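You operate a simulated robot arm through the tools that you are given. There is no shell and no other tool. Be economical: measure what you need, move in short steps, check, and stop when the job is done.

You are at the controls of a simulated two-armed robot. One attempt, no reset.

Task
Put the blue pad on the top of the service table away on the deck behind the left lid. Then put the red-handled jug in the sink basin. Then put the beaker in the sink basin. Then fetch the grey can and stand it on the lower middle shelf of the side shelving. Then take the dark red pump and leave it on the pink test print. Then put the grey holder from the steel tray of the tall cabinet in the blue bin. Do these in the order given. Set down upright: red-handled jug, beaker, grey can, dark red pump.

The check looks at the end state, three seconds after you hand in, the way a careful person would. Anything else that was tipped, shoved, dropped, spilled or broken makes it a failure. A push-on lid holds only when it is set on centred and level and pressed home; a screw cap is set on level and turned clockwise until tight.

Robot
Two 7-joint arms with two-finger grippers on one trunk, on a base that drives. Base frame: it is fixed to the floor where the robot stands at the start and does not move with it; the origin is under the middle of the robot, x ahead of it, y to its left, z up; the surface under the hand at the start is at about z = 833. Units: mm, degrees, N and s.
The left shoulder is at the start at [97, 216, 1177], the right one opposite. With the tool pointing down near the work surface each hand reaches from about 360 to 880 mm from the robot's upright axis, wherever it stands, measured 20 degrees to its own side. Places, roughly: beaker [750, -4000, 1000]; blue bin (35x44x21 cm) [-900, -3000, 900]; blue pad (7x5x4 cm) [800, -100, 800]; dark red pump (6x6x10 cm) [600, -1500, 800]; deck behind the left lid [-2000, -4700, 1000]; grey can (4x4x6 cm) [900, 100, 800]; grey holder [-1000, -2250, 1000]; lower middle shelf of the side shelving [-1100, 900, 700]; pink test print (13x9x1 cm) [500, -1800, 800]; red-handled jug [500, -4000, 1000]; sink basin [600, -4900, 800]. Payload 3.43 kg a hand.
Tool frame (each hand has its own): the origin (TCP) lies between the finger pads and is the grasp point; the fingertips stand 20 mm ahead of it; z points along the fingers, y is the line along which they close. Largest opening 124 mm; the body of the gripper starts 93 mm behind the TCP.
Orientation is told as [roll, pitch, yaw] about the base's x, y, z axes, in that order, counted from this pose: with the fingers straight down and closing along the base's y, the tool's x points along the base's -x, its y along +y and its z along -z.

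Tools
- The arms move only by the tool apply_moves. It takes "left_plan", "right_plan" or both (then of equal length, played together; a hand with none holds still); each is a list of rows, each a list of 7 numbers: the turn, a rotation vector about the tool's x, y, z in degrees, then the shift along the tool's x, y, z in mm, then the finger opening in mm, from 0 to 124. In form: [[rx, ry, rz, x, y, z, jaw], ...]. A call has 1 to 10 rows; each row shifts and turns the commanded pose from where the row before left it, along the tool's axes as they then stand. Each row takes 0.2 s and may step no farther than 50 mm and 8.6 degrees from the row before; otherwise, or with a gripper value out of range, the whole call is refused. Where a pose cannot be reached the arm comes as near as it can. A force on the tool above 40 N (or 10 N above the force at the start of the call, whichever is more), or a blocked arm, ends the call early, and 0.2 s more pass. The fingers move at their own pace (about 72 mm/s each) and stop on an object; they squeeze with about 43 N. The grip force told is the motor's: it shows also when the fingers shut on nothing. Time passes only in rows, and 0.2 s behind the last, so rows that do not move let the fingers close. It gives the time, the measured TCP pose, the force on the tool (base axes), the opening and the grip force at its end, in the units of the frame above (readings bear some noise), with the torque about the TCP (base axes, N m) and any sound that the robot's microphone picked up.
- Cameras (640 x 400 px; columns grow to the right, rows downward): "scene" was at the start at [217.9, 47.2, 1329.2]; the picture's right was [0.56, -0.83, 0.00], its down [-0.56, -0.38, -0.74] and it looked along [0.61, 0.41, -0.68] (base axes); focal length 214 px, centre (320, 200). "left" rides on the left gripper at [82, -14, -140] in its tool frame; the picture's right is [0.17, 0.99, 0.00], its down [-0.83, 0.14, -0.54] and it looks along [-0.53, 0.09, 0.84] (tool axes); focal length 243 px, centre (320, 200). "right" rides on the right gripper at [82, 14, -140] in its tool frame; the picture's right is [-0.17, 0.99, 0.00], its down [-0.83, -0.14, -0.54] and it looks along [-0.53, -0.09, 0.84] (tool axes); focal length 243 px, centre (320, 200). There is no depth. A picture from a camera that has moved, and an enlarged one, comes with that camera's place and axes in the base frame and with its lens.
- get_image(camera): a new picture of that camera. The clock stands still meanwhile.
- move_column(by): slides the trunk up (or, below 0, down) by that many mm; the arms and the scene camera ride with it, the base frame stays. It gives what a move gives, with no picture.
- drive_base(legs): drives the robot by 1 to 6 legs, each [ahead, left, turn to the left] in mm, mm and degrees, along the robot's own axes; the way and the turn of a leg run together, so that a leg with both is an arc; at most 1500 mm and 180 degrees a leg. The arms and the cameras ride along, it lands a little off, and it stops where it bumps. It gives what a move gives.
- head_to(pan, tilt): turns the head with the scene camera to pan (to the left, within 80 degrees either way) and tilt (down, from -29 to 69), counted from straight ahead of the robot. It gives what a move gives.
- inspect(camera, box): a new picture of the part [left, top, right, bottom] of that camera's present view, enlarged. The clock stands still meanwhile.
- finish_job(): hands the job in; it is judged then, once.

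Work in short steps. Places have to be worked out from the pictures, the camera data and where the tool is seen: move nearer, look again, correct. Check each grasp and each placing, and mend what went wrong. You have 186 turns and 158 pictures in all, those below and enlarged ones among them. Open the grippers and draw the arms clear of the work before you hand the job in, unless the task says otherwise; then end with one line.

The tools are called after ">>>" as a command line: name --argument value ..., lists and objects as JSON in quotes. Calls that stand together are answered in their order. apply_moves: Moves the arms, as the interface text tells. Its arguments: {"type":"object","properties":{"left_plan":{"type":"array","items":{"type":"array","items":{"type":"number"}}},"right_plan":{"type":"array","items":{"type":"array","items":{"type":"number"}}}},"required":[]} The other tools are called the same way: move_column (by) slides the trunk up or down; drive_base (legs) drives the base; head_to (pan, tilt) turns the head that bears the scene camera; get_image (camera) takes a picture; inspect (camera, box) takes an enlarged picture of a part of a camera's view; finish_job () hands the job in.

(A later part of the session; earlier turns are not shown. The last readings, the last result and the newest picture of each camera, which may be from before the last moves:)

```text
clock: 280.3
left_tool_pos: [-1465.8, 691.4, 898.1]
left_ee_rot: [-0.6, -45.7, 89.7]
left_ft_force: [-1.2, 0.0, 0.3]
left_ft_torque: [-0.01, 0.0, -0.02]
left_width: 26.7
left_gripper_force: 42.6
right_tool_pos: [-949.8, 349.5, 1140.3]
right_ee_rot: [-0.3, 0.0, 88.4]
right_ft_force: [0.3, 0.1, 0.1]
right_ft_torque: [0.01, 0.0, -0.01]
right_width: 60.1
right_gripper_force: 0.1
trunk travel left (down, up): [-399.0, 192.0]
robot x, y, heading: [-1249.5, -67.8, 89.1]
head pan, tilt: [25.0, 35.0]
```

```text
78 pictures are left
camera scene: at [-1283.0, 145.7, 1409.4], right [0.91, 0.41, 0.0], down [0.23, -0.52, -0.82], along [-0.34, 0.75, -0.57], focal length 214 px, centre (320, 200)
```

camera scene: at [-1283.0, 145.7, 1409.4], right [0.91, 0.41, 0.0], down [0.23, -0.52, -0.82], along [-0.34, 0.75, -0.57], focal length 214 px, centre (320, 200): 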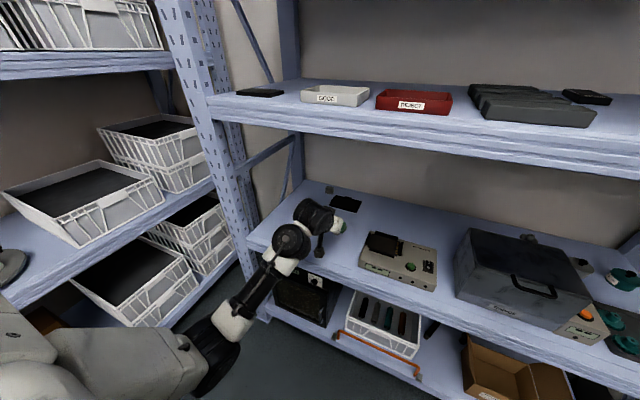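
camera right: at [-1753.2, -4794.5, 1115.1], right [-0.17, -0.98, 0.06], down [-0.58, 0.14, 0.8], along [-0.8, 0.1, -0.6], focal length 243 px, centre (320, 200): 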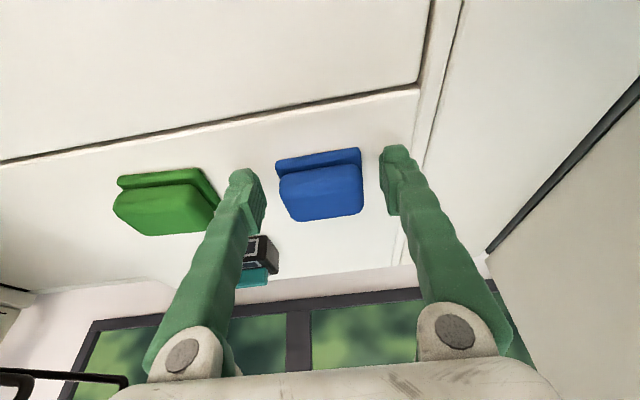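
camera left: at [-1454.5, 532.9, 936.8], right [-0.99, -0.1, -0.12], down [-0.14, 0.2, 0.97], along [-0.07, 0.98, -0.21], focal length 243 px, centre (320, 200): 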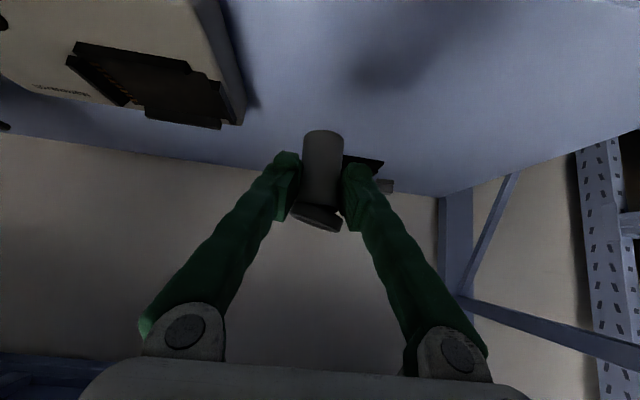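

I lower toward the shelf, the last part in small steps.

>>> apply_moves --left_plan '[[0, 0, 0, 20, 0, 20, 22], [0, 0, 0, 10, 0, 10, 22], [0, 0, 0, 4, 0, 4, 22], [0, 0, 0, 4, 0, 4, 22], [0, 0, 0, 3, 0, 3, 22], [0, 0, 0, 3, 0, 3, 22], [0, 0, 0, 2, 0, 2, 22], [0, 0, 0, 2, 0, 2, 22], [0, 0, 0, 2, 0, 2, 22], [0, 0, 0, 2, 0, 2, 22]]'

>>> get_image --camera "left"

```text
clock: 282.5
left_tool_pos: [-1465.5, 691.7, 822.5]
left_ee_rot: [-0.4, -45.6, 89.7]
left_ft_force: [0.7, 0.0, -0.9]
left_ft_torque: [0.06, -0.01, -0.01]
left_width: 26.9
left_gripper_force: 43.2
right_tool_pos: [-951.1, 347.8, 1140.0]
right_ee_rot: [-0.3, -0.1, 88.5]
right_ft_force: [0.3, 0.3, 0.1]
right_ft_torque: [0.0, -0.01, 0.01]
right_width: 60.2
right_gripper_force: 0.1
trunk travel left (down, up): [-399.0, 192.0]
robot x, y, heading: [-1248.9, -69.8, 89.1]
head pan, tilt: [25.0, 35.0]
```

```text
77 pictures are left
camera left: at [-1454.5, 534.2, 862.5], right [-0.99, -0.1, -0.12], down [-0.14, 0.2, 0.97], along [-0.07, 0.98, -0.21], focal length 243 px, centre (320, 200)
```

left: 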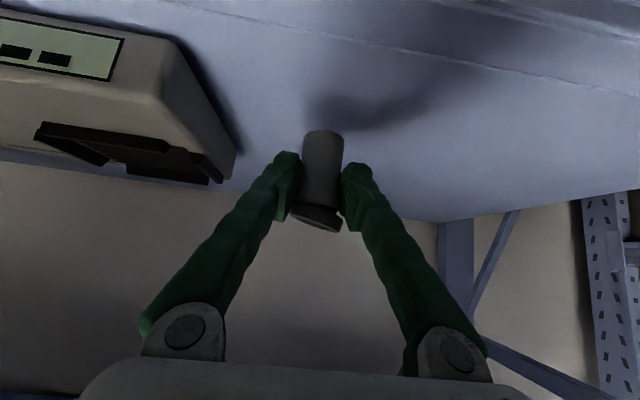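

The shelf surface appears 10–25 mm below. Continue gently.

>>> apply_moves --left_plan '[[0, 0, 0, 2, 0, 2, 22], [0, 0, 0, 2, 0, 2, 22], [0, 0, 0, 2, 0, 2, 22], [0, 0, 0, 2, 0, 2, 22], [0, 0, 0, 2, 0, 2, 22], [0, 0, 0, 2, 0, 2, 22], [0, 0, 0, 2, 0, 2, 22], [0, 0, 0, 2, 0, 2, 22], [0, 0, 0, 2, 0, 2, 22], [0, 0, 0, 2, 0, 2, 22]]'

>>> get_image --camera "left"

```text
clock: 284.7
left_tool_pos: [-1465.1, 692.9, 794.8]
left_ee_rot: [-0.5, -45.8, 89.5]
left_ft_force: [0.8, 0.7, 1.2]
left_ft_torque: [0.0, 0.0, 0.0]
left_width: 26.8
left_gripper_force: 42.8
right_tool_pos: [-950.6, 347.2, 1139.7]
right_ee_rot: [-0.4, -0.1, 88.4]
right_ft_force: [0.0, 1.0, 0.6]
right_ft_torque: [-0.01, -0.01, 0.01]
right_width: 59.9
right_gripper_force: 0.2
trunk travel left (down, up): [-399.0, 192.0]
robot x, y, heading: [-1248.7, -72.6, 89.4]
head pan, tilt: [25.0, 35.0]
```

```text
76 pictures are left
camera left: at [-1454.5, 534.9, 834.8], right [-0.99, -0.1, -0.12], down [-0.14, 0.2, 0.97], along [-0.07, 0.98, -0.21], focal length 243 px, centre (320, 200)
```

left: 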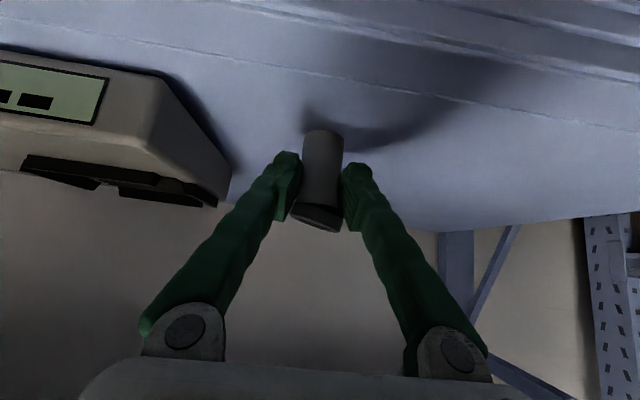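

>>> apply_moves --left_plan '[[0, 0, 0, 1.5, 0, 1.5, 22], [0, 0, 0, 1.5, 0, 1.5, 22], [0, 0, 0, 1.5, 0, 1.5, 22], [0, 0, 0, 1.5, 0, 1.5, 22], [0, 0, 0, 1.5, 0, 1.5, 22], [0, 0, 0, 1.5, 0, 1.5, 22], [0, 0, 0, 1.5, 0, 1.5, 22], [0, 0, 0, 1.5, 0, 1.5, 22]]'

>>> get_image --camera "left"

```text
clock: 286.5
left_tool_pos: [-1465.8, 692.8, 784.6]
left_ee_rot: [-0.6, -46.2, 89.7]
left_ft_force: [-1.3, -1.9, 22.5]
left_ft_torque: [0.0, 0.21, 0.0]
left_width: 26.8
left_gripper_force: 43.1
right_tool_pos: [-950.4, 345.5, 1141.4]
right_ee_rot: [-0.3, -0.2, 88.4]
right_ft_force: [-0.1, 0.3, -0.2]
right_ft_torque: [0.01, -0.02, 0.02]
right_width: 60.0
right_gripper_force: 0.0
trunk travel left (down, up): [-399.0, 192.0]
robot x, y, heading: [-1248.0, -70.9, 89.2]
head pan, tilt: [25.0, 35.0]
```

```text
75 pictures are left
camera left: at [-1454.8, 534.7, 822.1], right [-0.99, -0.1, -0.13], down [-0.14, 0.19, 0.97], along [-0.07, 0.98, -0.2], focal length 243 px, centre (320, 200)
```

left: 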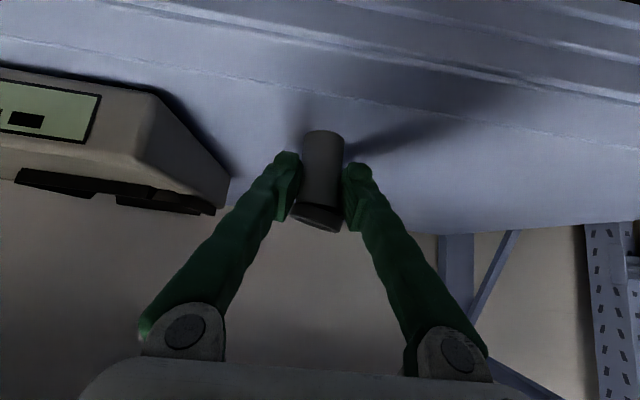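

Standing on the shelf (22 N). I ease off and open a little at a time, watching the cap.

>>> apply_moves --left_plan '[[0, 0, 0, -1.2, 0, -1.2, 22], [0, 0, 0, 0, 0, 0, 30], [0, 0, 0, 0, 0, 0, 34], [0, 0, 0, 0, 0, 0, 38], [0, 0, 0, 0, 0, 0, 38]]'

>>> inspect --camera "left" --box '[250, 110, 400, 240]'

```text
clock: 287.7
left_tool_pos: [-1466.1, 692.4, 781.3]
left_ee_rot: [-0.5, -45.7, 89.6]
left_ft_force: [0.5, -0.1, -1.0]
left_ft_torque: [0.0, 0.05, 0.02]
left_width: 38.0
left_gripper_force: 0.0
right_tool_pos: [-951.5, 347.9, 1139.5]
right_ee_rot: [-0.3, -0.1, 88.4]
right_ft_force: [0.6, 0.3, 0.1]
right_ft_torque: [-0.01, -0.01, -0.04]
right_width: 60.1
right_gripper_force: 0.1
trunk travel left (down, up): [-399.0, 192.0]
robot x, y, heading: [-1248.4, -67.8, 89.2]
head pan, tilt: [25.0, 35.0]
```

```text
3.08 times, centred on (325, 175) of left
camera zoom: at [-1455.0, 534.2, 820.3], right [-0.99, -0.1, -0.12], down [-0.14, 0.2, 0.97], along [-0.07, 0.98, -0.21], focal length 746 px, centre (305, 277)
```

zoom: 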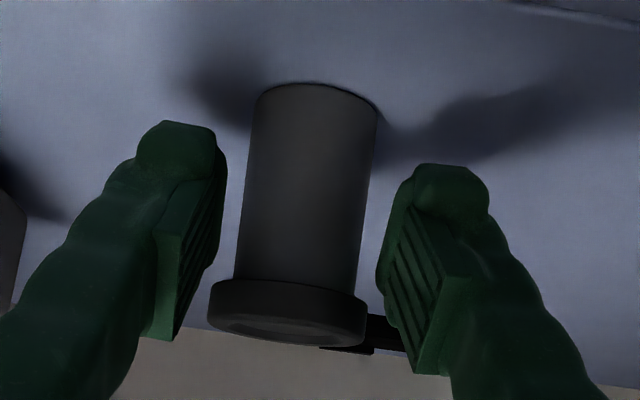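

The cap dropped back level on the can. Now I withdraw, close the fingers and bring their tips above the cap to press it home.

>>> apply_moves --left_plan '[[0, 0, 0, 0, 0, 0, 70], [0, 0, 0, 0, 0, -40, 70], [0, 0, 0, 0, 0, -45, 70], [0, 0, 0, -25, 0, -40, 40], [0, 0, 0, 0, 0, 0, 0], [0, 0, 0, 0, 0, 0, 0], [0, 0, 0, -20, 0, 20, 0], [0, 0, 0, -27, 0, 27, 0], [0, 0, 0, 0, 0, 0, 0]]'

>>> get_image --camera "left"

```text
clock: 289.7
left_tool_pos: [-1467.7, 687.0, 886.1]
left_ee_rot: [-0.5, -45.7, 89.5]
left_ft_force: [0.0, 0.2, -0.6]
left_ft_torque: [-0.01, 0.0, 0.0]
left_width: 0.1
left_gripper_force: 34.2
right_tool_pos: [-950.9, 347.7, 1140.7]
right_ee_rot: [-0.3, -0.1, 88.4]
right_ft_force: [1.1, -0.8, 0.3]
right_ft_torque: [0.03, -0.02, -0.05]
right_width: 59.8
right_gripper_force: 0.0
trunk travel left (down, up): [-399.0, 192.0]
robot x, y, heading: [-1246.9, -72.3, 89.2]
head pan, tilt: [25.0, 35.0]
```

```text
73 pictures are left
camera left: at [-1456.3, 528.4, 925.9], right [-0.99, -0.1, -0.12], down [-0.14, 0.2, 0.97], along [-0.07, 0.98, -0.21], focal length 243 px, centre (320, 200)
```

left: 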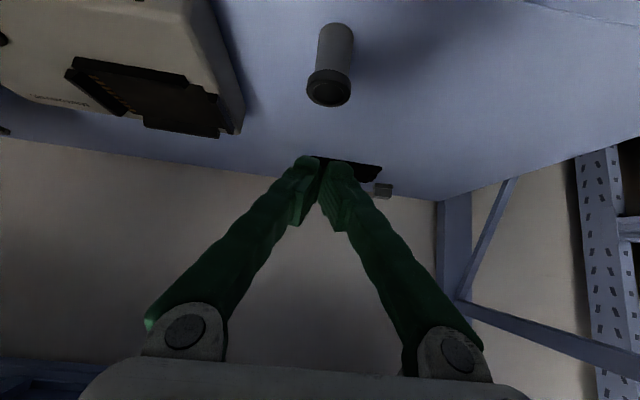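

Cap centre is at about [-1465, 697]. I nudge forward 7 mm and come down over it, first to about 10 mm above.

>>> apply_moves --left_plan '[[0, 0, 0, -5, -2.5, 5, 0], [0, 0, 0, 20, 0, 20, 0], [0, 0, 0, 14, 0, 14, 0], [0, 0, 0, 0, 0, 0, 0]]'

>>> inspect --camera "left" --box '[250, 80, 400, 210]'

```text
clock: 290.7
left_tool_pos: [-1464.3, 694.1, 836.6]
left_ee_rot: [-0.5, -45.7, 89.6]
left_ft_force: [1.0, 0.3, -0.2]
left_ft_torque: [0.0, -0.02, -0.01]
left_width: 0.0
left_gripper_force: 34.1
right_tool_pos: [-949.6, 347.7, 1138.5]
right_ee_rot: [-0.3, -0.1, 88.3]
right_ft_force: [0.2, -0.6, -0.4]
right_ft_torque: [-0.01, -0.01, 0.02]
right_width: 59.9
right_gripper_force: 0.0
trunk travel left (down, up): [-399.0, 192.0]
robot x, y, heading: [-1247.0, -69.9, 89.0]
head pan, tilt: [25.0, 35.0]
```

```text
3.08 times, centred on (325, 145) of left
camera zoom: at [-1452.7, 536.2, 877.2], right [-0.99, -0.1, -0.12], down [-0.14, 0.2, 0.97], along [-0.07, 0.98, -0.21], focal length 746 px, centre (305, 369)
```

zoom: 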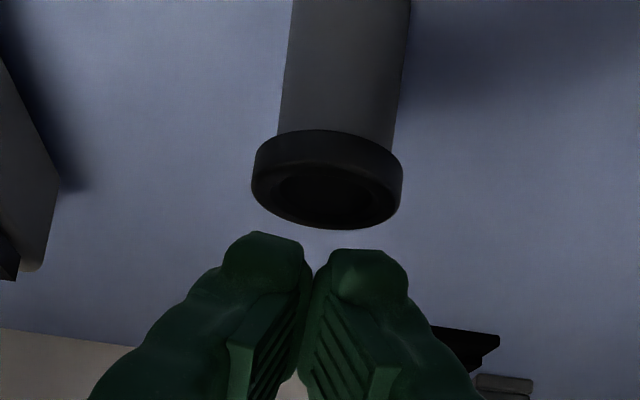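

Cap looks level and centred under the fingertips. Pressing down slowly.

>>> apply_moves --left_plan '[[0, 0, 0, 2.1, 0, 2.1, 0], [0, 0, 0, 2.1, 0, 2.1, 0], [0, 0, 0, 1.4, 0, 1.4, 0], [0, 0, 0, 1.4, 0, 1.4, 0], [0, 0, 0, 1.4, 0, 1.4, 0], [0, 0, 0, 1.4, 0, 1.4, 0], [0, 0, 0, 1.4, 0, 1.4, 0], [0, 0, 0, 1.4, 0, 1.4, 0]]'

>>> inspect --camera "left" --box '[250, 80, 400, 210]'

```text
clock: 292.5
left_tool_pos: [-1463.4, 695.5, 819.7]
left_ee_rot: [-0.5, -45.8, 89.6]
left_ft_force: [0.5, -0.4, 0.8]
left_ft_torque: [0.02, -0.02, -0.01]
left_width: 0.2
left_gripper_force: 34.0
right_tool_pos: [-950.3, 347.7, 1138.7]
right_ee_rot: [-0.3, -0.2, 88.5]
right_ft_force: [0.0, -0.8, 0.2]
right_ft_torque: [0.01, 0.0, 0.0]
right_width: 59.7
right_gripper_force: 0.0
trunk travel left (down, up): [-399.0, 192.0]
robot x, y, heading: [-1248.6, -67.8, 88.9]
head pan, tilt: [25.0, 35.0]
```

```text
3.08 times, centred on (325, 145) of left
camera zoom: at [-1452.7, 537.0, 860.0], right [-0.99, -0.1, -0.12], down [-0.14, 0.2, 0.97], along [-0.07, 0.98, -0.21], focal length 746 px, centre (305, 369)
```

zoom: 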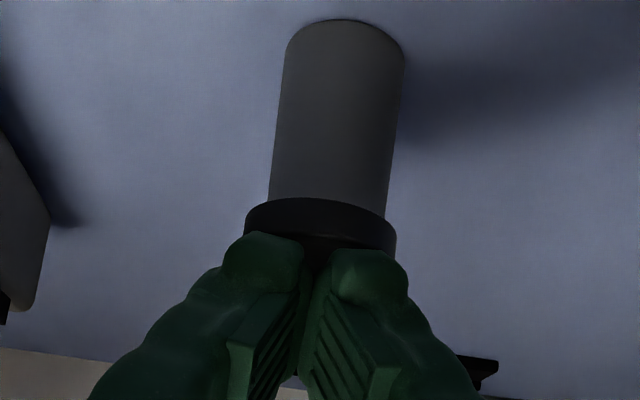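

No contact yet; continue down.

>>> apply_moves --left_plan '[[0, 0, 0, 1.8, 0, 1, 0], [0, 0, 0, 1.4, 0, 1.4, 0], [0, 0, 0, 1.4, 0, 1.4, 0], [0, 0, 0, 1.4, 0, 1.4, 0], [0, 0, 0, 1.4, 0, 1.4, 0], [0, 0, 0, 1.4, 0, 1.4, 0], [0, 0, 0, 1.4, 0, 1.4, 0], [0, 0, 0, 1.4, 0, 1.4, 0]]'

>>> inspect --camera "left" --box '[250, 80, 400, 210]'

```text
clock: 294.3
left_tool_pos: [-1461.9, 694.0, 813.3]
left_ee_rot: [-0.6, -46.5, 89.6]
left_ft_force: [-1.7, -5.8, 38.9]
left_ft_torque: [-0.14, 0.04, -0.01]
left_width: 6.1
left_gripper_force: 34.3
right_tool_pos: [-948.8, 344.0, 1141.1]
right_ee_rot: [-0.2, -0.3, 88.5]
right_ft_force: [-0.5, 0.7, 0.5]
right_ft_torque: [0.02, 0.01, 0.0]
right_width: 60.0
right_gripper_force: 0.1
trunk travel left (down, up): [-399.0, 192.0]
robot x, y, heading: [-1246.8, -69.9, 89.3]
head pan, tilt: [25.0, 35.0]
heard: snap
```

```text
3.08 times, centred on (325, 145) of left
camera zoom: at [-1451.1, 535.7, 850.5], right [-0.99, -0.1, -0.13], down [-0.14, 0.18, 0.97], along [-0.07, 0.98, -0.19], focal length 746 px, centre (305, 369)
```

zoom: 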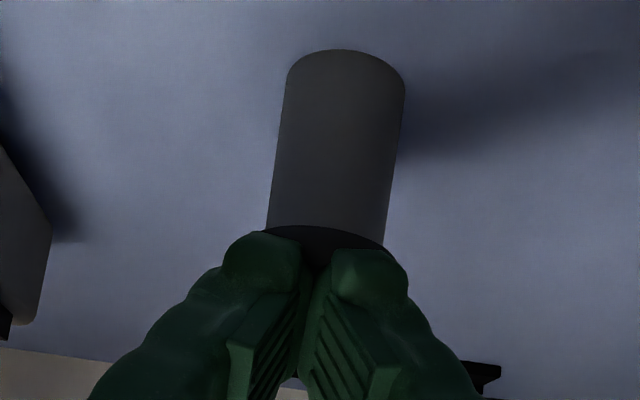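

A snap at 39 N: the cap is pressed home. I lift off straight up and verify.

>>> apply_moves --left_plan '[[0, 0, 0, -7, 0, -7, 0], [0, 0, 0, -20, 0, -20, 0], [0, 0, 0, -20, 0, -20, 0], [0, 0, 0, 0, 0, -40, 0], [0, 0, 0, 0, 0, 0, 0]]'

>>> get_image --camera "left"

>>> inspect --camera "left" --box '[260, 20, 400, 140]'

```text
clock: 295.5
left_tool_pos: [-1464.5, 664.3, 899.2]
left_ee_rot: [-0.5, -45.6, 89.7]
left_ft_force: [0.2, -0.7, 0.3]
left_ft_torque: [-0.03, -0.01, 0.02]
left_width: 0.0
left_gripper_force: 34.4
right_tool_pos: [-951.5, 348.3, 1139.0]
right_ee_rot: [-0.3, 0.0, 88.3]
right_ft_force: [-0.7, -0.4, 0.3]
right_ft_torque: [-0.03, 0.01, 0.03]
right_width: 59.7
right_gripper_force: 0.2
trunk travel left (down, up): [-399.0, 192.0]
robot x, y, heading: [-1246.8, -68.9, 89.0]
head pan, tilt: [25.0, 35.0]
```

```text
69 pictures are left
camera left: at [-1453.7, 506.4, 938.0], right [-0.99, -0.1, -0.12], down [-0.14, 0.2, 0.97], along [-0.07, 0.97, -0.21], focal length 243 px, centre (320, 200)
```

left: 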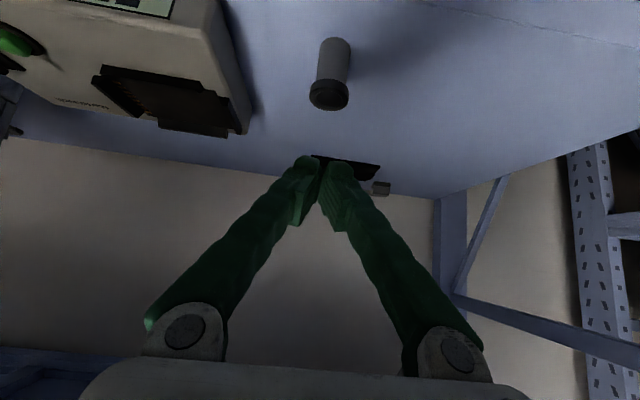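

```text
3.33 times, centred on (330, 80) of left
camera zoom: at [-1453.7, 506.4, 938.0], right [-0.99, -0.1, -0.12], down [-0.14, 0.2, 0.97], along [-0.07, 0.97, -0.21], focal length 809 px, centre (287, 600)
```

zoom: 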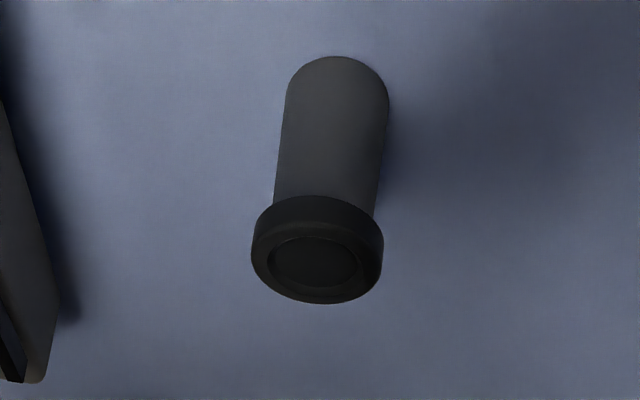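

The cap sits level and the can stands upright on the lower middle shelf. I raise the hand, go back right along the shelving and into the aisle.

>>> apply_moves --left_plan '[[0, 0, 0, -32, 0, -32, 0], [0, 0, 0, -32, 0, -32, 0], [0, 0, 0, -32, 0, -32, 0], [0, 0, 0, -32, 0, -32, 0], [0, 0, 0, -14, 0, -34, 0], [0, 0, 0, 0, 0, 0, 0]]'

>>> drive_base --legs '[[0, -930, 1], [-180, 0, 0], [0, 0, -90]]'

>>> apply_moves --left_plan '[[0, 7.6, 0, 0, 0, 0, 20], [0, 7.6, 0, 0, 0, -10, 20], [0, 7.6, 0, 10, 0, -10, 20], [0, 7.6, 0, 15, 0, -10, 20], [0, 7.6, 0, 20, 0, -5, 20], [0, 7.6, 0, 30, 0, 0, 20], [0, 0, 0, 40, 0, 0, 20]]'

>>> head_to --pan -50 --tilt 25

>>> get_image --camera "scene"

```text
clock: 296.9
left_tool_pos: [-1468.6, 649.1, 1111.5]
left_ee_rot: [-0.5, -45.7, 89.6]
left_ft_force: [0.5, 0.7, 0.3]
left_ft_torque: [0.02, 0.03, -0.01]
left_width: 0.0
left_gripper_force: 34.6
right_tool_pos: [-950.3, 348.2, 1139.9]
right_ee_rot: [-0.3, -0.2, 88.4]
right_ft_force: [-0.5, 0.5, -0.1]
right_ft_torque: [-0.01, 0.02, 0.04]
right_width: 60.0
right_gripper_force: 0.1
trunk travel left (down, up): [-399.0, 192.0]
robot x, y, heading: [-1246.0, -73.0, 89.1]
head pan, tilt: [25.0, 35.0]
```

```text
clock: 316.2
left_tool_pos: [399.4, -33.8, 1111.9]
left_ee_rot: [-0.5, -45.7, -0.3]
left_ft_force: [0.3, -0.1, -0.1]
left_ft_torque: [-0.02, 0.03, -0.04]
left_width: 0.0
left_gripper_force: 34.4
right_tool_pos: [99.7, -551.1, 1139.2]
right_ee_rot: [-0.3, -0.1, -1.5]
right_ft_force: [-0.2, -0.4, -1.2]
right_ft_torque: [-0.02, 0.0, 0.02]
right_width: 60.1
right_gripper_force: 0.1
trunk travel left (down, up): [-399.0, 192.0]
robot x, y, heading: [-317.5, -251.2, -0.8]
head pan, tilt: [25.0, 35.0]
```

```text
clock: 316.9
left_tool_pos: [393.2, -31.9, 1092.7]
left_ee_rot: [-0.7, -40.2, -0.2]
left_ft_force: [13.2, -6.7, -9.5]
left_ft_torque: [0.41, -0.79, 1.13]
left_width: 19.7
left_gripper_force: 0.1
left hand out of reach, approached as far as the arm can: row 1, 2, 3
right_tool_pos: [99.1, -550.0, 1140.6]
right_ee_rot: [-0.4, -0.2, -1.5]
right_ft_force: [0.6, 0.5, -0.6]
right_ft_torque: [0.01, 0.0, 0.01]
right_width: 60.0
right_gripper_force: 0.0
trunk travel left (down, up): [-399.0, 192.0]
robot x, y, heading: [-320.0, -251.5, -0.8]
head pan, tilt: [25.0, 35.0]
stopped in row 3 (left hand): the force on the tool passed its limit at 63 N (the readings are from after the stop); the commanded pose is now the measured one
```

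```text
clock: 318.4
left_tool_pos: [391.8, -32.9, 1092.4]
left_ee_rot: [-0.6, -40.0, -0.2]
left_ft_force: [23.5, -11.3, -16.9]
left_ft_torque: [0.82, -1.47, 2.06]
left_width: 19.7
left_gripper_force: 0.1
right_tool_pos: [98.8, -551.7, 1139.6]
right_ee_rot: [-0.4, -0.1, -1.6]
right_ft_force: [0.2, 0.3, -0.6]
right_ft_torque: [0.02, 0.02, 0.04]
right_width: 60.0
right_gripper_force: 0.0
trunk travel left (down, up): [-399.0, 192.0]
robot x, y, heading: [-317.0, -253.1, -0.6]
head pan, tilt: [-50.0, 25.0]
```

```text
67 pictures are left
camera scene: at [-127.6, -326.2, 1425.1], right [-0.77, -0.63, 0.0], down [-0.27, 0.33, -0.91], along [0.57, -0.7, -0.42], focal length 214 px, centre (320, 200)
```

scene: 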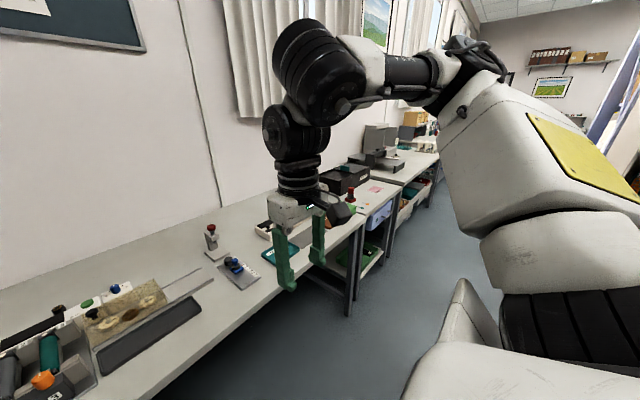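

The left elbow presses on the body. I move the hand forward and outward first, then level it.

>>> apply_moves --left_plan '[[0, 0, 0, -20, 25, 20, 20], [0, 0, 0, -20, 30, 20, 20], [0, 7, 0, -10, 20, 0, 20], [0, 7, 0, -10, 10, 0, 20], [0, 7, 0, -5, 0, 0, 20], [0, 7, 0, 0, 0, 0, 20], [0, 6, 0, 0, 0, 0, 20], [0, 6, 0, 0, 0, 0, 20], [0, 0, 0, 0, 0, 0, 20]]'

>>> inspect --camera "scene" --box '[310, 140, 450, 230]'

```text
clock: 319.3
left_tool_pos: [465.2, 45.9, 1096.5]
left_ee_rot: [-0.6, -31.5, -0.2]
left_ft_force: [21.8, 1.1, -14.2]
left_ft_torque: [0.0, -0.23, 0.04]
left_width: 20.2
left_gripper_force: 0.1
right_tool_pos: [99.5, -550.2, 1139.6]
right_ee_rot: [-0.3, -0.1, -1.6]
right_ft_force: [0.1, 1.4, -0.4]
right_ft_torque: [0.0, 0.01, 0.01]
right_width: 60.0
right_gripper_force: 0.1
trunk travel left (down, up): [-399.0, 192.0]
robot x, y, heading: [-317.6, -254.3, -1.0]
head pan, tilt: [-50.0, 25.0]
stopped in row 4 (left hand): the force on the tool passed its limit at 106 N (the readings are from after the stop); the commanded pose is now the measured one
```

```text
4.44 times, centred on (380, 185) of scene
camera zoom: at [-127.1, -326.3, 1425.0], right [-0.77, -0.63, 0.0], down [-0.27, 0.33, -0.91], along [0.57, -0.7, -0.42], focal length 953 px, centre (53, 267)
```

zoom: 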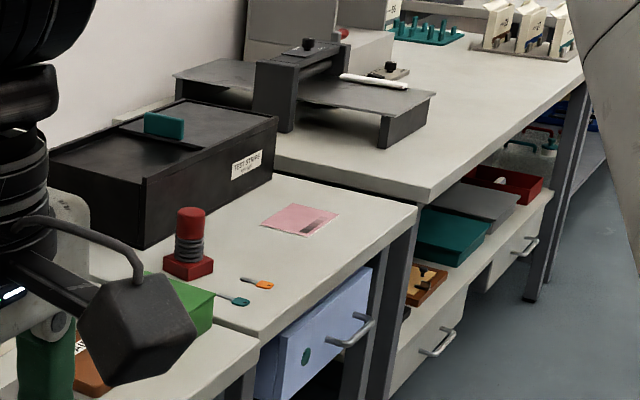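

Something blocks the left arm; I look at it.

>>> head_to --pan 25 --tilt 35

>>> get_image --camera "scene"

```text
clock: 320.8
left_tool_pos: [463.6, 45.9, 1097.6]
left_ee_rot: [-0.6, -31.4, -0.2]
left_ft_force: [34.2, -1.3, -32.8]
left_ft_torque: [0.27, -1.97, 0.32]
left_width: 20.1
left_gripper_force: 0.1
right_tool_pos: [98.9, -550.4, 1140.4]
right_ee_rot: [-0.3, -0.2, -1.6]
right_ft_force: [0.4, 0.1, -0.1]
right_ft_torque: [0.0, -0.01, 0.04]
right_width: 60.1
right_gripper_force: 0.0
trunk travel left (down, up): [-399.0, 192.0]
robot x, y, heading: [-314.4, -254.6, -1.0]
head pan, tilt: [25.0, 35.0]
```

```text
65 pictures are left
camera scene: at [-105.6, -218.8, 1409.3], right [0.41, -0.91, 0.0], down [-0.52, -0.23, -0.82], along [0.75, 0.34, -0.57], focal length 214 px, centre (320, 200)
```

scene: 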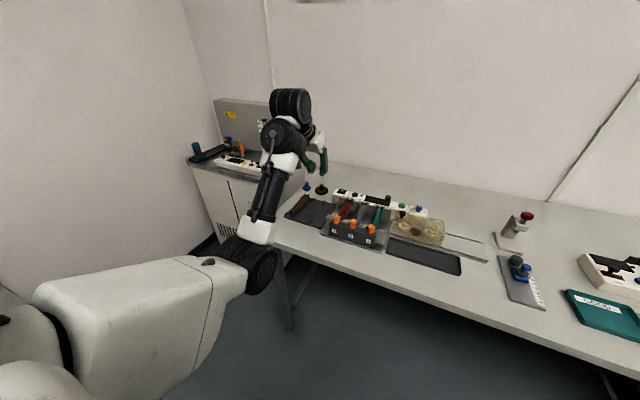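

It is the wrist folding against the forearm, nothing outside is touched. I tilt back to 45°, rise and then retry levelling higher up.

>>> apply_moves --left_plan '[[0, -7, 0, -5, 0, 0, 20], [0, -6, 0, -5, 0, 0, 20], [0, 0, 0, -25, 0, -25, 20], [0, 0, 0, -28, 0, -28, 20], [0, 0, 0, -30, 0, -30, 20], [0, 0, 0, 0, 0, 0, 20]]'

>>> apply_moves --left_plan '[[0, 6, 0, 0, 0, 0, 20], [0, 6, 0, 0, 0, 0, 20], [0, 6, 0, 0, 0, 0, 20], [0, 6, 0, 0, 0, 0, 20], [0, 6, 0, 0, 0, 0, 20], [0, 6, 0, 0, 0, 0, 20], [0, 6, 0, 0, 0, 0, 20]]'

```text
clock: 322.2
left_tool_pos: [473.5, 45.8, 1219.2]
left_ee_rot: [-0.6, -44.4, 0.0]
left_ft_force: [-0.3, -0.6, 1.0]
left_ft_torque: [-0.01, -0.03, -0.04]
left_width: 20.0
left_gripper_force: 0.1
right_tool_pos: [98.1, -550.2, 1140.0]
right_ee_rot: [-0.3, 0.0, -1.6]
right_ft_force: [-0.2, -0.6, 1.0]
right_ft_torque: [-0.01, -0.03, 0.02]
right_width: 60.0
right_gripper_force: 0.0
trunk travel left (down, up): [-399.0, 192.0]
robot x, y, heading: [-317.8, -253.8, -1.0]
head pan, tilt: [25.0, 35.0]
```

```text
clock: 322.5
left_tool_pos: [478.1, 44.6, 1221.8]
left_ee_rot: [-0.5, -42.3, -0.1]
left_ft_force: [22.5, -0.7, -9.1]
left_ft_torque: [0.09, -0.18, 0.17]
left_width: 20.1
left_gripper_force: 0.1
right_tool_pos: [98.8, -551.4, 1138.9]
right_ee_rot: [-0.2, -0.1, -1.6]
right_ft_force: [-0.6, 0.3, 0.2]
right_ft_torque: [0.03, 0.0, 0.02]
right_width: 60.1
right_gripper_force: 0.1
trunk travel left (down, up): [-399.0, 192.0]
robot x, y, heading: [-319.3, -255.4, -0.6]
head pan, tilt: [25.0, 35.0]
stopped in row 1 (left hand): the force on the tool passed its limit at 102 N (the readings are from after the stop); the commanded pose is now the measured one
```

Leaving the left hand pointing forward is simpler. I tilt it further toward level and draw it back, out of the way.

>>> apply_moves --left_plan '[[0, -8, 0, 0, 0, 0, 20], [0, -8, 0, 0, 0, -15, 20], [0, -8, 0, 0, 0, -20, 20], [0, -8, 0, 0, 0, -30, 20], [0, 0, 0, 0, 0, -40, 20], [0, 0, 0, 0, 0, -40, 20], [0, 0, 0, 0, 0, -40, 20], [0, 0, 0, 0, 0, 0, 20]]'

```text
clock: 324.3
left_tool_pos: [304.0, 49.2, 1286.0]
left_ee_rot: [-1.7, -74.2, 1.3]
left_ft_force: [0.3, -0.1, 0.1]
left_ft_torque: [0.03, 0.02, 0.02]
left_width: 19.9
left_gripper_force: 0.1
right_tool_pos: [99.5, -550.3, 1140.1]
right_ee_rot: [-0.3, -0.1, -1.6]
right_ft_force: [-0.4, -0.1, 0.1]
right_ft_torque: [0.0, 0.02, 0.01]
right_width: 59.9
right_gripper_force: 0.0
trunk travel left (down, up): [-399.0, 192.0]
robot x, y, heading: [-317.4, -254.7, -0.9]
head pan, tilt: [25.0, 35.0]
```

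Left hand is tucked high. Now to the pump near [530, -1453]: drive along the bench.

>>> drive_base --legs '[[180, 0, 1], [0, -1010, 0]]'

>>> head_to --pan -30 --tilt 40

>>> get_image --camera "scene"

>>> get_image --camera "right"

```text
clock: 339.6
left_tool_pos: [476.6, -973.2, 1286.8]
left_ee_rot: [-1.7, -74.2, 1.1]
left_ft_force: [0.2, -0.2, 0.4]
left_ft_torque: [0.02, 0.02, 0.0]
left_width: 20.1
left_gripper_force: 0.1
right_tool_pos: [271.0, -1573.9, 1140.9]
right_ee_rot: [-0.2, -0.1, -1.6]
right_ft_force: [-0.1, -0.2, 0.6]
right_ft_torque: [-0.01, 0.01, -0.01]
right_width: 60.1
right_gripper_force: 0.1
trunk travel left (down, up): [-399.0, 192.0]
robot x, y, heading: [-144.1, -1275.4, -0.8]
head pan, tilt: [25.0, 35.0]
```

```text
clock: 340.8
left_tool_pos: [477.3, -972.9, 1285.9]
left_ee_rot: [-1.8, -74.1, 1.1]
left_ft_force: [0.1, 0.3, -0.3]
left_ft_torque: [0.01, 0.01, 0.0]
left_width: 19.9
left_gripper_force: 0.2
right_tool_pos: [272.4, -1573.6, 1139.3]
right_ee_rot: [-0.3, -0.1, -1.6]
right_ft_force: [-0.6, 0.4, 1.2]
right_ft_torque: [-0.01, 0.01, 0.0]
right_width: 60.1
right_gripper_force: 0.0
trunk travel left (down, up): [-399.0, 192.0]
robot x, y, heading: [-149.2, -1277.4, -0.8]
head pan, tilt: [-30.0, 40.0]
```

```text
64 pictures are left
camera scene: at [60.0, -1321.1, 1401.7], right [-0.51, -0.86, 0.0], down [-0.55, 0.33, -0.77], along [0.66, -0.39, -0.64], focal length 214 px, centre (320, 200)
```

scene: 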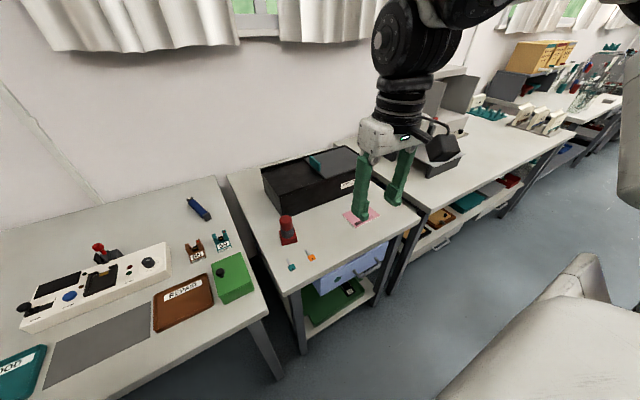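

```text
63 pictures are left
camera right: at [190.1, -1557.5, 1280.3], right [0.19, 0.98, -0.01], down [0.83, -0.16, 0.54], along [0.53, -0.11, -0.84], focal length 243 px, centre (320, 200)
```

right: 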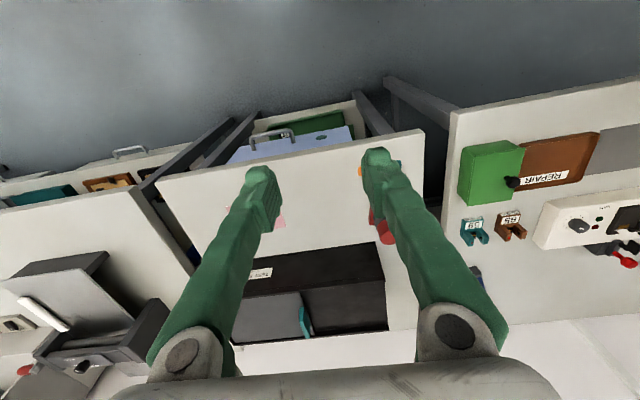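

I zoom on the pump from both cameras.

>>> inspect --camera "scene" --box '[240, 180, 420, 300]'

>>> apply_moves --right_plan '[[0, 0, 0, -40, 0, 0, 60], [0, 0, 0, -45, 10, 0, 80], [0, 0, 0, -45, 25, 0, 100], [0, 0, 0, -45, 25, 0, 110], [0, 0, 0, -20, 20, 0, 110], [0, 0, 0, 0, 0, 0, 110]]'

>>> get_image --camera "right"

```text
3.33 times, centred on (330, 240) of scene
camera zoom: at [60.0, -1321.1, 1401.7], right [-0.51, -0.86, 0.0], down [-0.55, 0.33, -0.77], along [0.66, -0.39, -0.64], focal length 715 px, centre (287, 67)
```

zoom: 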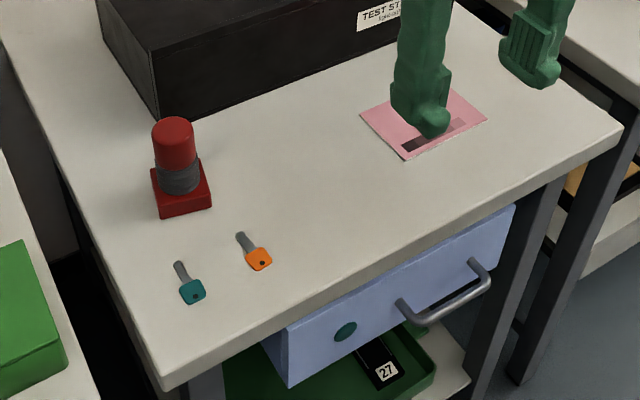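

```text
refused: row 3 steps farther than a row can; nothing moved
```

```text
61 pictures are left
camera right: at [190.1, -1557.5, 1280.3], right [0.19, 0.98, -0.01], down [0.83, -0.16, 0.54], along [0.53, -0.11, -0.84], focal length 243 px, centre (320, 200)
```

right: 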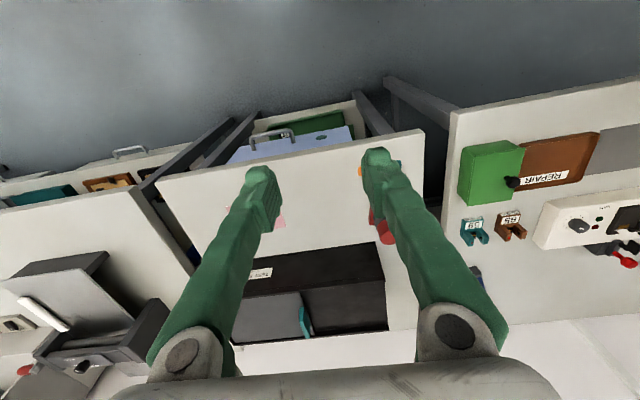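

I redo the move with smaller steps, to see the pump from above.

>>> apply_moves --right_plan '[[0, 0, 0, -40, 8, 0, 80], [0, 0, 0, -40, 16, 0, 100], [0, 0, 0, -40, 22, 0, 110], [0, 0, 0, -40, 22, 0, 110], [0, 0, 0, -30, 22, 0, 110], [0, 0, 0, 0, 0, 0, 110]]'

>>> get_image --camera "right"

>>> inspect --camera "scene" --box '[240, 180, 420, 300]'

```text
clock: 342.2
left_tool_pos: [477.0, -973.6, 1286.9]
left_ee_rot: [-1.6, -74.3, 1.0]
left_ft_force: [0.0, 0.0, 0.0]
left_ft_torque: [0.01, -0.02, 0.02]
left_width: 20.0
left_gripper_force: 0.1
right_tool_pos: [462.9, -1490.5, 1139.6]
right_ee_rot: [-0.3, -0.1, -1.6]
right_ft_force: [-0.8, -1.3, 0.0]
right_ft_torque: [0.05, -0.07, 0.0]
right_width: 109.9
right_gripper_force: 0.0
trunk travel left (down, up): [-399.0, 192.0]
robot x, y, heading: [-141.5, -1275.1, -0.7]
head pan, tilt: [-30.0, 40.0]
```

```text
60 pictures are left
camera right: at [381.5, -1474.9, 1280.5], right [0.19, 0.98, 0.0], down [0.83, -0.16, 0.54], along [0.53, -0.11, -0.84], focal length 243 px, centre (320, 200)
```

right: 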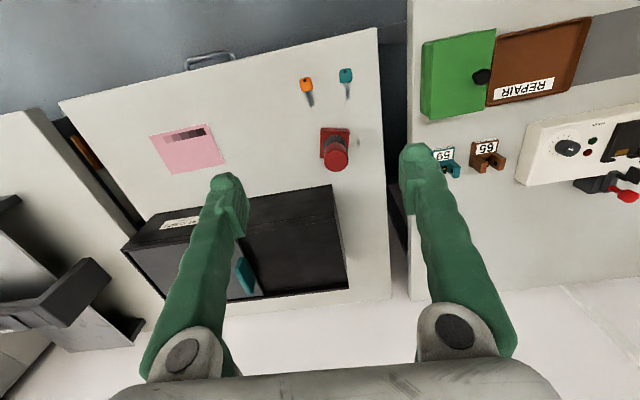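

```text
3.33 times, centred on (330, 240) of scene
camera zoom: at [59.2, -1322.1, 1401.8], right [-0.51, -0.86, 0.0], down [-0.55, 0.33, -0.77], along [0.66, -0.39, -0.64], focal length 715 px, centre (287, 67)
```

zoom: 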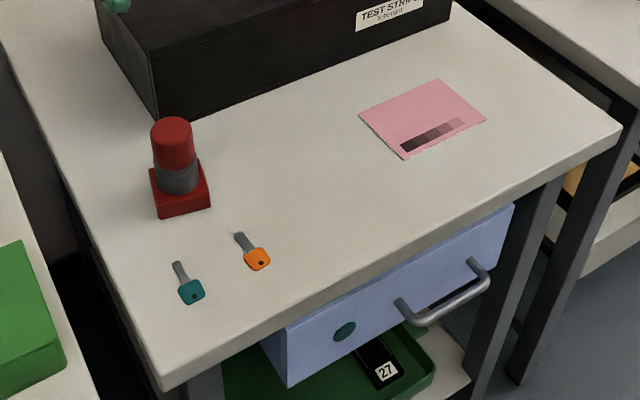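

Pump at about [547, -1481] on a table at z≈807; print centre at about [506, -1777]. I zoom to read the pump base's rotation.

>>> inspect --camera "right" --box '[290, 110, 380, 185]'

```text
5.33 times, centred on (335, 148) of right
camera zoom: at [381.5, -1474.9, 1280.5], right [0.19, 0.98, 0.0], down [0.83, -0.16, 0.54], along [0.53, -0.11, -0.84], focal length 1294 px, centre (240, 480)
```

zoom: 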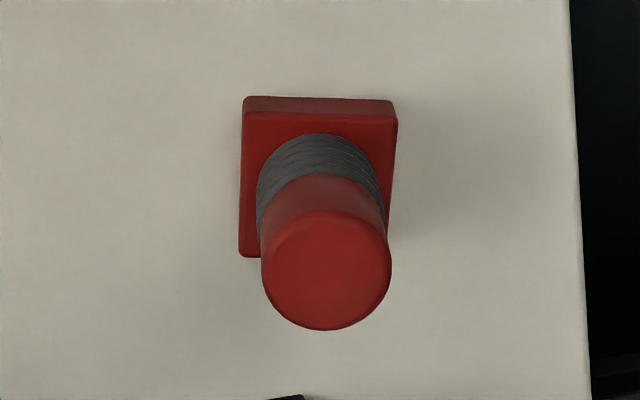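

Base is turned -13.5°, about 53 mm wide, centre [550, -1483]. I align the hand and come above it.

>>> apply_moves --right_plan '[[0, 0, 6, 0, 0, 0, 100], [0, 0, 6, 0, 0, 0, 100], [0, 0, 0, -21, 6.8, 42, 100], [0, 0, 0, -21, 6.8, 42, 100], [0, 0, 0, -21, 6.8, 42, 100], [0, 0, 0, -20, 6.6, 42, 90], [0, 0, 0, 0, 0, 0, 90]]'

>>> get_image --camera "right"

```text
clock: 343.8
left_tool_pos: [475.1, -972.8, 1286.5]
left_ee_rot: [-1.6, -74.3, 1.1]
left_ft_force: [0.4, 0.0, 0.7]
left_ft_torque: [0.02, -0.01, -0.02]
left_width: 19.9
left_gripper_force: 0.0
right_tool_pos: [549.9, -1482.5, 973.4]
right_ee_rot: [-0.3, -0.2, -13.6]
right_ft_force: [-0.1, -1.1, 0.7]
right_ft_torque: [0.02, -0.04, 0.0]
right_width: 89.9
right_gripper_force: 0.1
trunk travel left (down, up): [-399.0, 192.0]
robot x, y, heading: [-145.3, -1277.3, -1.0]
head pan, tilt: [-30.0, 40.0]
```

```text
57 pictures are left
camera right: at [473.8, -1450.5, 1113.7], right [0.39, 0.92, 0.0], down [0.77, -0.33, 0.54], along [0.5, -0.22, -0.84], focal length 243 px, centre (320, 200)
```

right: 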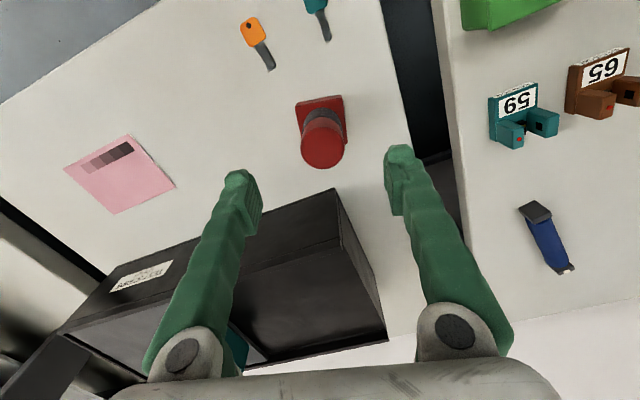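

Centre is [546, -1481]; shift 4 mm and descend to just above the base level.

>>> apply_moves --right_plan '[[0, 0, 0, 4, 0, 40, 90], [0, 0, 0, 0, 0, 45, 90], [0, 0, 0, 0, 0, 35, 90], [0, 0, 0, 0, 0, 10, 90], [0, 0, 0, 0, 0, 5, 90], [0, 0, 0, 0, 0, 0, 90]]'

>>> get_image --camera "right"

>>> inspect --camera "scene" --box '[240, 160, 420, 280]'

```text
clock: 345.2
left_tool_pos: [477.5, -972.2, 1287.0]
left_ee_rot: [-1.8, -74.2, 1.1]
left_ft_force: [0.1, 0.7, -0.8]
left_ft_torque: [0.01, -0.02, -0.02]
left_width: 20.0
left_gripper_force: 0.0
right_tool_pos: [547.5, -1482.7, 836.7]
right_ee_rot: [-0.3, -0.1, -13.6]
right_ft_force: [-0.6, 0.0, -0.4]
right_ft_torque: [0.0, 0.01, 0.01]
right_width: 90.0
right_gripper_force: 0.1
trunk travel left (down, up): [-399.0, 192.0]
robot x, y, heading: [-148.5, -1275.0, -0.7]
head pan, tilt: [-30.0, 40.0]
```

```text
56 pictures are left
camera right: at [471.0, -1449.5, 977.2], right [0.39, 0.92, 0.0], down [0.77, -0.33, 0.54], along [0.5, -0.22, -0.84], focal length 243 px, centre (320, 200)
```

right: 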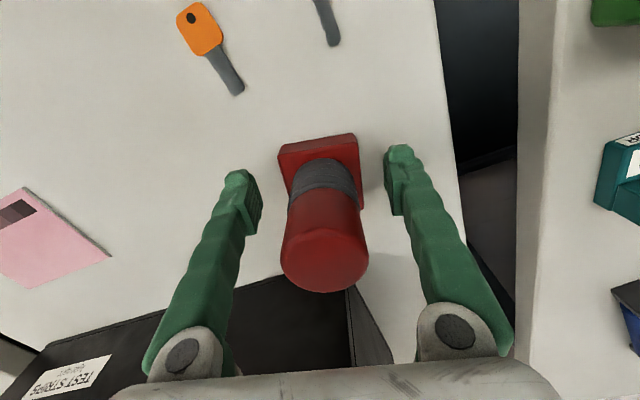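

```text
3.33 times, centred on (330, 220) of scene
camera zoom: at [59.9, -1321.1, 1401.8], right [-0.51, -0.86, 0.0], down [-0.55, 0.33, -0.77], along [0.66, -0.39, -0.64], focal length 715 px, centre (287, 133)
```

zoom: 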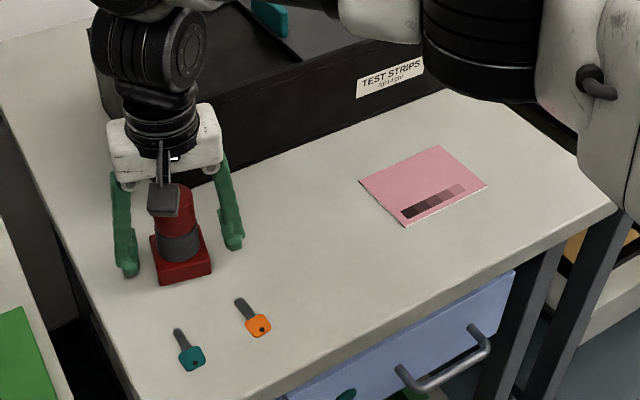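

Good alignment. Down 7 mm more, then close on the base block.

>>> apply_moves --right_plan '[[0, 0, 0, 0, 0, 4, 90], [0, 0, 0, 0, 0, 3, 90], [0, 0, 0, 0, 0, 0, 65], [0, 0, 0, 0, 0, 0, 40], [0, 0, 0, 0, 0, 0, 40], [0, 0, 0, 0, 0, 0, 40]]'

>>> get_image --camera "right"

```text
clock: 346.6
left_tool_pos: [477.1, -973.6, 1286.8]
left_ee_rot: [-1.7, -74.1, 1.1]
left_ft_force: [-0.3, -0.3, -0.4]
left_ft_torque: [-0.01, 0.03, -0.02]
left_width: 20.1
left_gripper_force: 0.0
right_tool_pos: [547.3, -1483.8, 829.2]
right_ee_rot: [-0.2, 0.0, -13.7]
right_ft_force: [-0.1, 0.8, 0.2]
right_ft_torque: [0.06, -0.04, -0.01]
right_width: 54.8
right_gripper_force: 42.4
trunk travel left (down, up): [-399.0, 192.0]
robot x, y, heading: [-147.1, -1276.4, -1.0]
head pan, tilt: [-30.0, 40.0]
```

```text
54 pictures are left
camera right: at [471.2, -1450.3, 970.3], right [0.39, 0.92, 0.0], down [0.77, -0.33, 0.54], along [0.5, -0.22, -0.84], focal length 243 px, centre (320, 200)
```

right: 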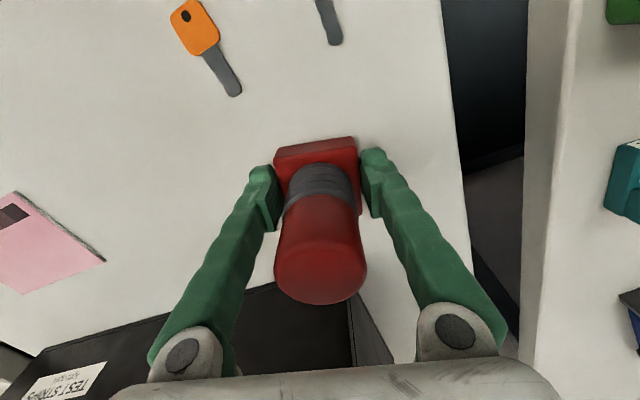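

Base gripped at 54.8 mm. I lift 90 mm and strafe so the pump comes over the print.

>>> apply_moves --right_plan '[[0, 0, 0, 0, 0, -20, 40], [0, 0, 0, 0, 0, -35, 40], [0, 0, 0, 0, 0, -35, 40], [0, 0, 0, 0, 0, 0, 40]]'

>>> drive_base --legs '[[0, -293, 0.8]]'

>>> get_image --camera "right"

>>> get_image --camera "scene"

```text
clock: 347.6
left_tool_pos: [477.3, -972.5, 1286.3]
left_ee_rot: [-1.7, -74.3, 1.1]
left_ft_force: [-0.4, -0.2, 0.3]
left_ft_torque: [0.03, 0.0, 0.03]
left_width: 20.0
left_gripper_force: 0.0
right_tool_pos: [548.4, -1485.1, 921.7]
right_ee_rot: [-0.3, 0.0, -13.6]
right_ft_force: [0.3, 1.1, -4.0]
right_ft_torque: [0.05, 0.04, -0.01]
right_width: 55.0
right_gripper_force: 42.6
trunk travel left (down, up): [-399.0, 192.0]
robot x, y, heading: [-145.6, -1274.6, -0.8]
head pan, tilt: [-30.0, 40.0]
```

```text
clock: 352.1
left_tool_pos: [471.0, -1256.7, 1286.6]
left_ee_rot: [-1.7, -74.1, 1.9]
left_ft_force: [-0.6, 0.0, -0.7]
left_ft_torque: [-0.04, -0.01, 0.0]
left_width: 19.7
left_gripper_force: 0.0
right_tool_pos: [549.3, -1768.8, 921.6]
right_ee_rot: [-0.3, -0.1, -12.8]
right_ft_force: [0.8, -0.3, -3.0]
right_ft_torque: [-0.01, -0.01, 0.01]
right_width: 55.0
right_gripper_force: 42.7
trunk travel left (down, up): [-399.0, 192.0]
robot x, y, heading: [-145.2, -1570.1, 0.1]
head pan, tilt: [-30.0, 40.0]
```

```text
53 pictures are left
camera right: at [471.8, -1736.1, 1061.5], right [0.38, 0.93, 0.0], down [0.78, -0.32, 0.54], along [0.5, -0.21, -0.84], focal length 243 px, centre (320, 200)
```

right: 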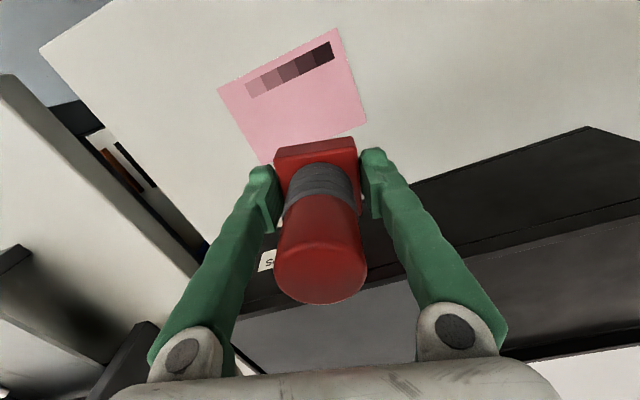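

```text
52 pictures are left
camera scene: at [58.8, -1611.0, 1401.7], right [-0.5, -0.87, 0.0], down [-0.56, 0.32, -0.77], along [0.66, -0.38, -0.64], focal length 214 px, centre (320, 200)
```

scene: 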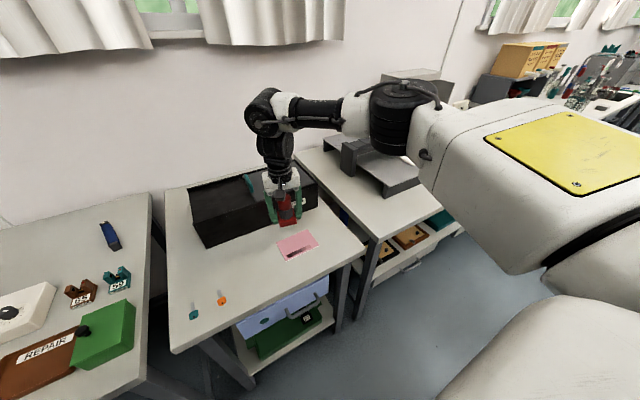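

Print spans x 468–553, y -1843 to -1717 (centre [511, -1780]). I move the pump there and lower.

>>> apply_moves --right_plan '[[0, 0, 0, 17.3, -9.5, 10, 40], [0, 0, 0, 17.3, -9.6, 10, 40], [0, 0, 0, 0, 0, 30, 40], [0, 0, 0, 0, 0, 20, 40], [0, 0, 0, 0, 0, 0, 40]]'

>>> inspect --camera "scene" --box '[220, 170, 370, 280]'

```text
clock: 353.3
left_tool_pos: [471.4, -1257.4, 1286.0]
left_ee_rot: [-1.7, -74.1, 2.0]
left_ft_force: [-0.6, 0.2, 0.8]
left_ft_torque: [-0.01, 0.0, 0.02]
left_width: 19.9
left_gripper_force: 0.1
right_tool_pos: [510.7, -1779.5, 851.4]
right_ee_rot: [-0.4, -0.2, -12.8]
right_ft_force: [-0.7, 0.3, -2.8]
right_ft_torque: [-0.01, -0.01, 0.0]
right_width: 54.7
right_gripper_force: 43.6
trunk travel left (down, up): [-399.0, 192.0]
robot x, y, heading: [-147.3, -1568.8, -0.1]
head pan, tilt: [-30.0, 40.0]
```

```text
3.64 times, centred on (295, 225) of scene
camera zoom: at [58.5, -1610.9, 1401.8], right [-0.5, -0.87, 0.0], down [-0.56, 0.32, -0.77], along [0.66, -0.38, -0.64], focal length 780 px, centre (411, 109)
```

zoom: 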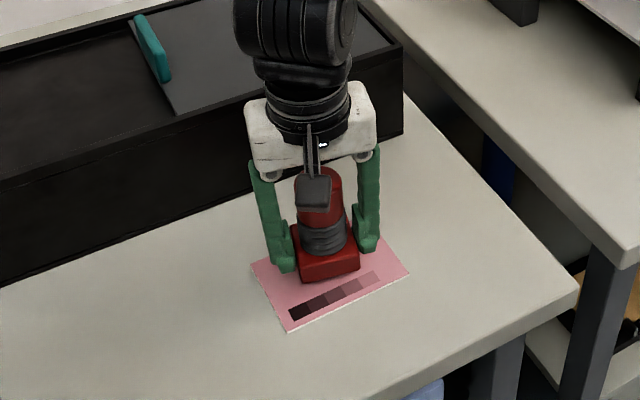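

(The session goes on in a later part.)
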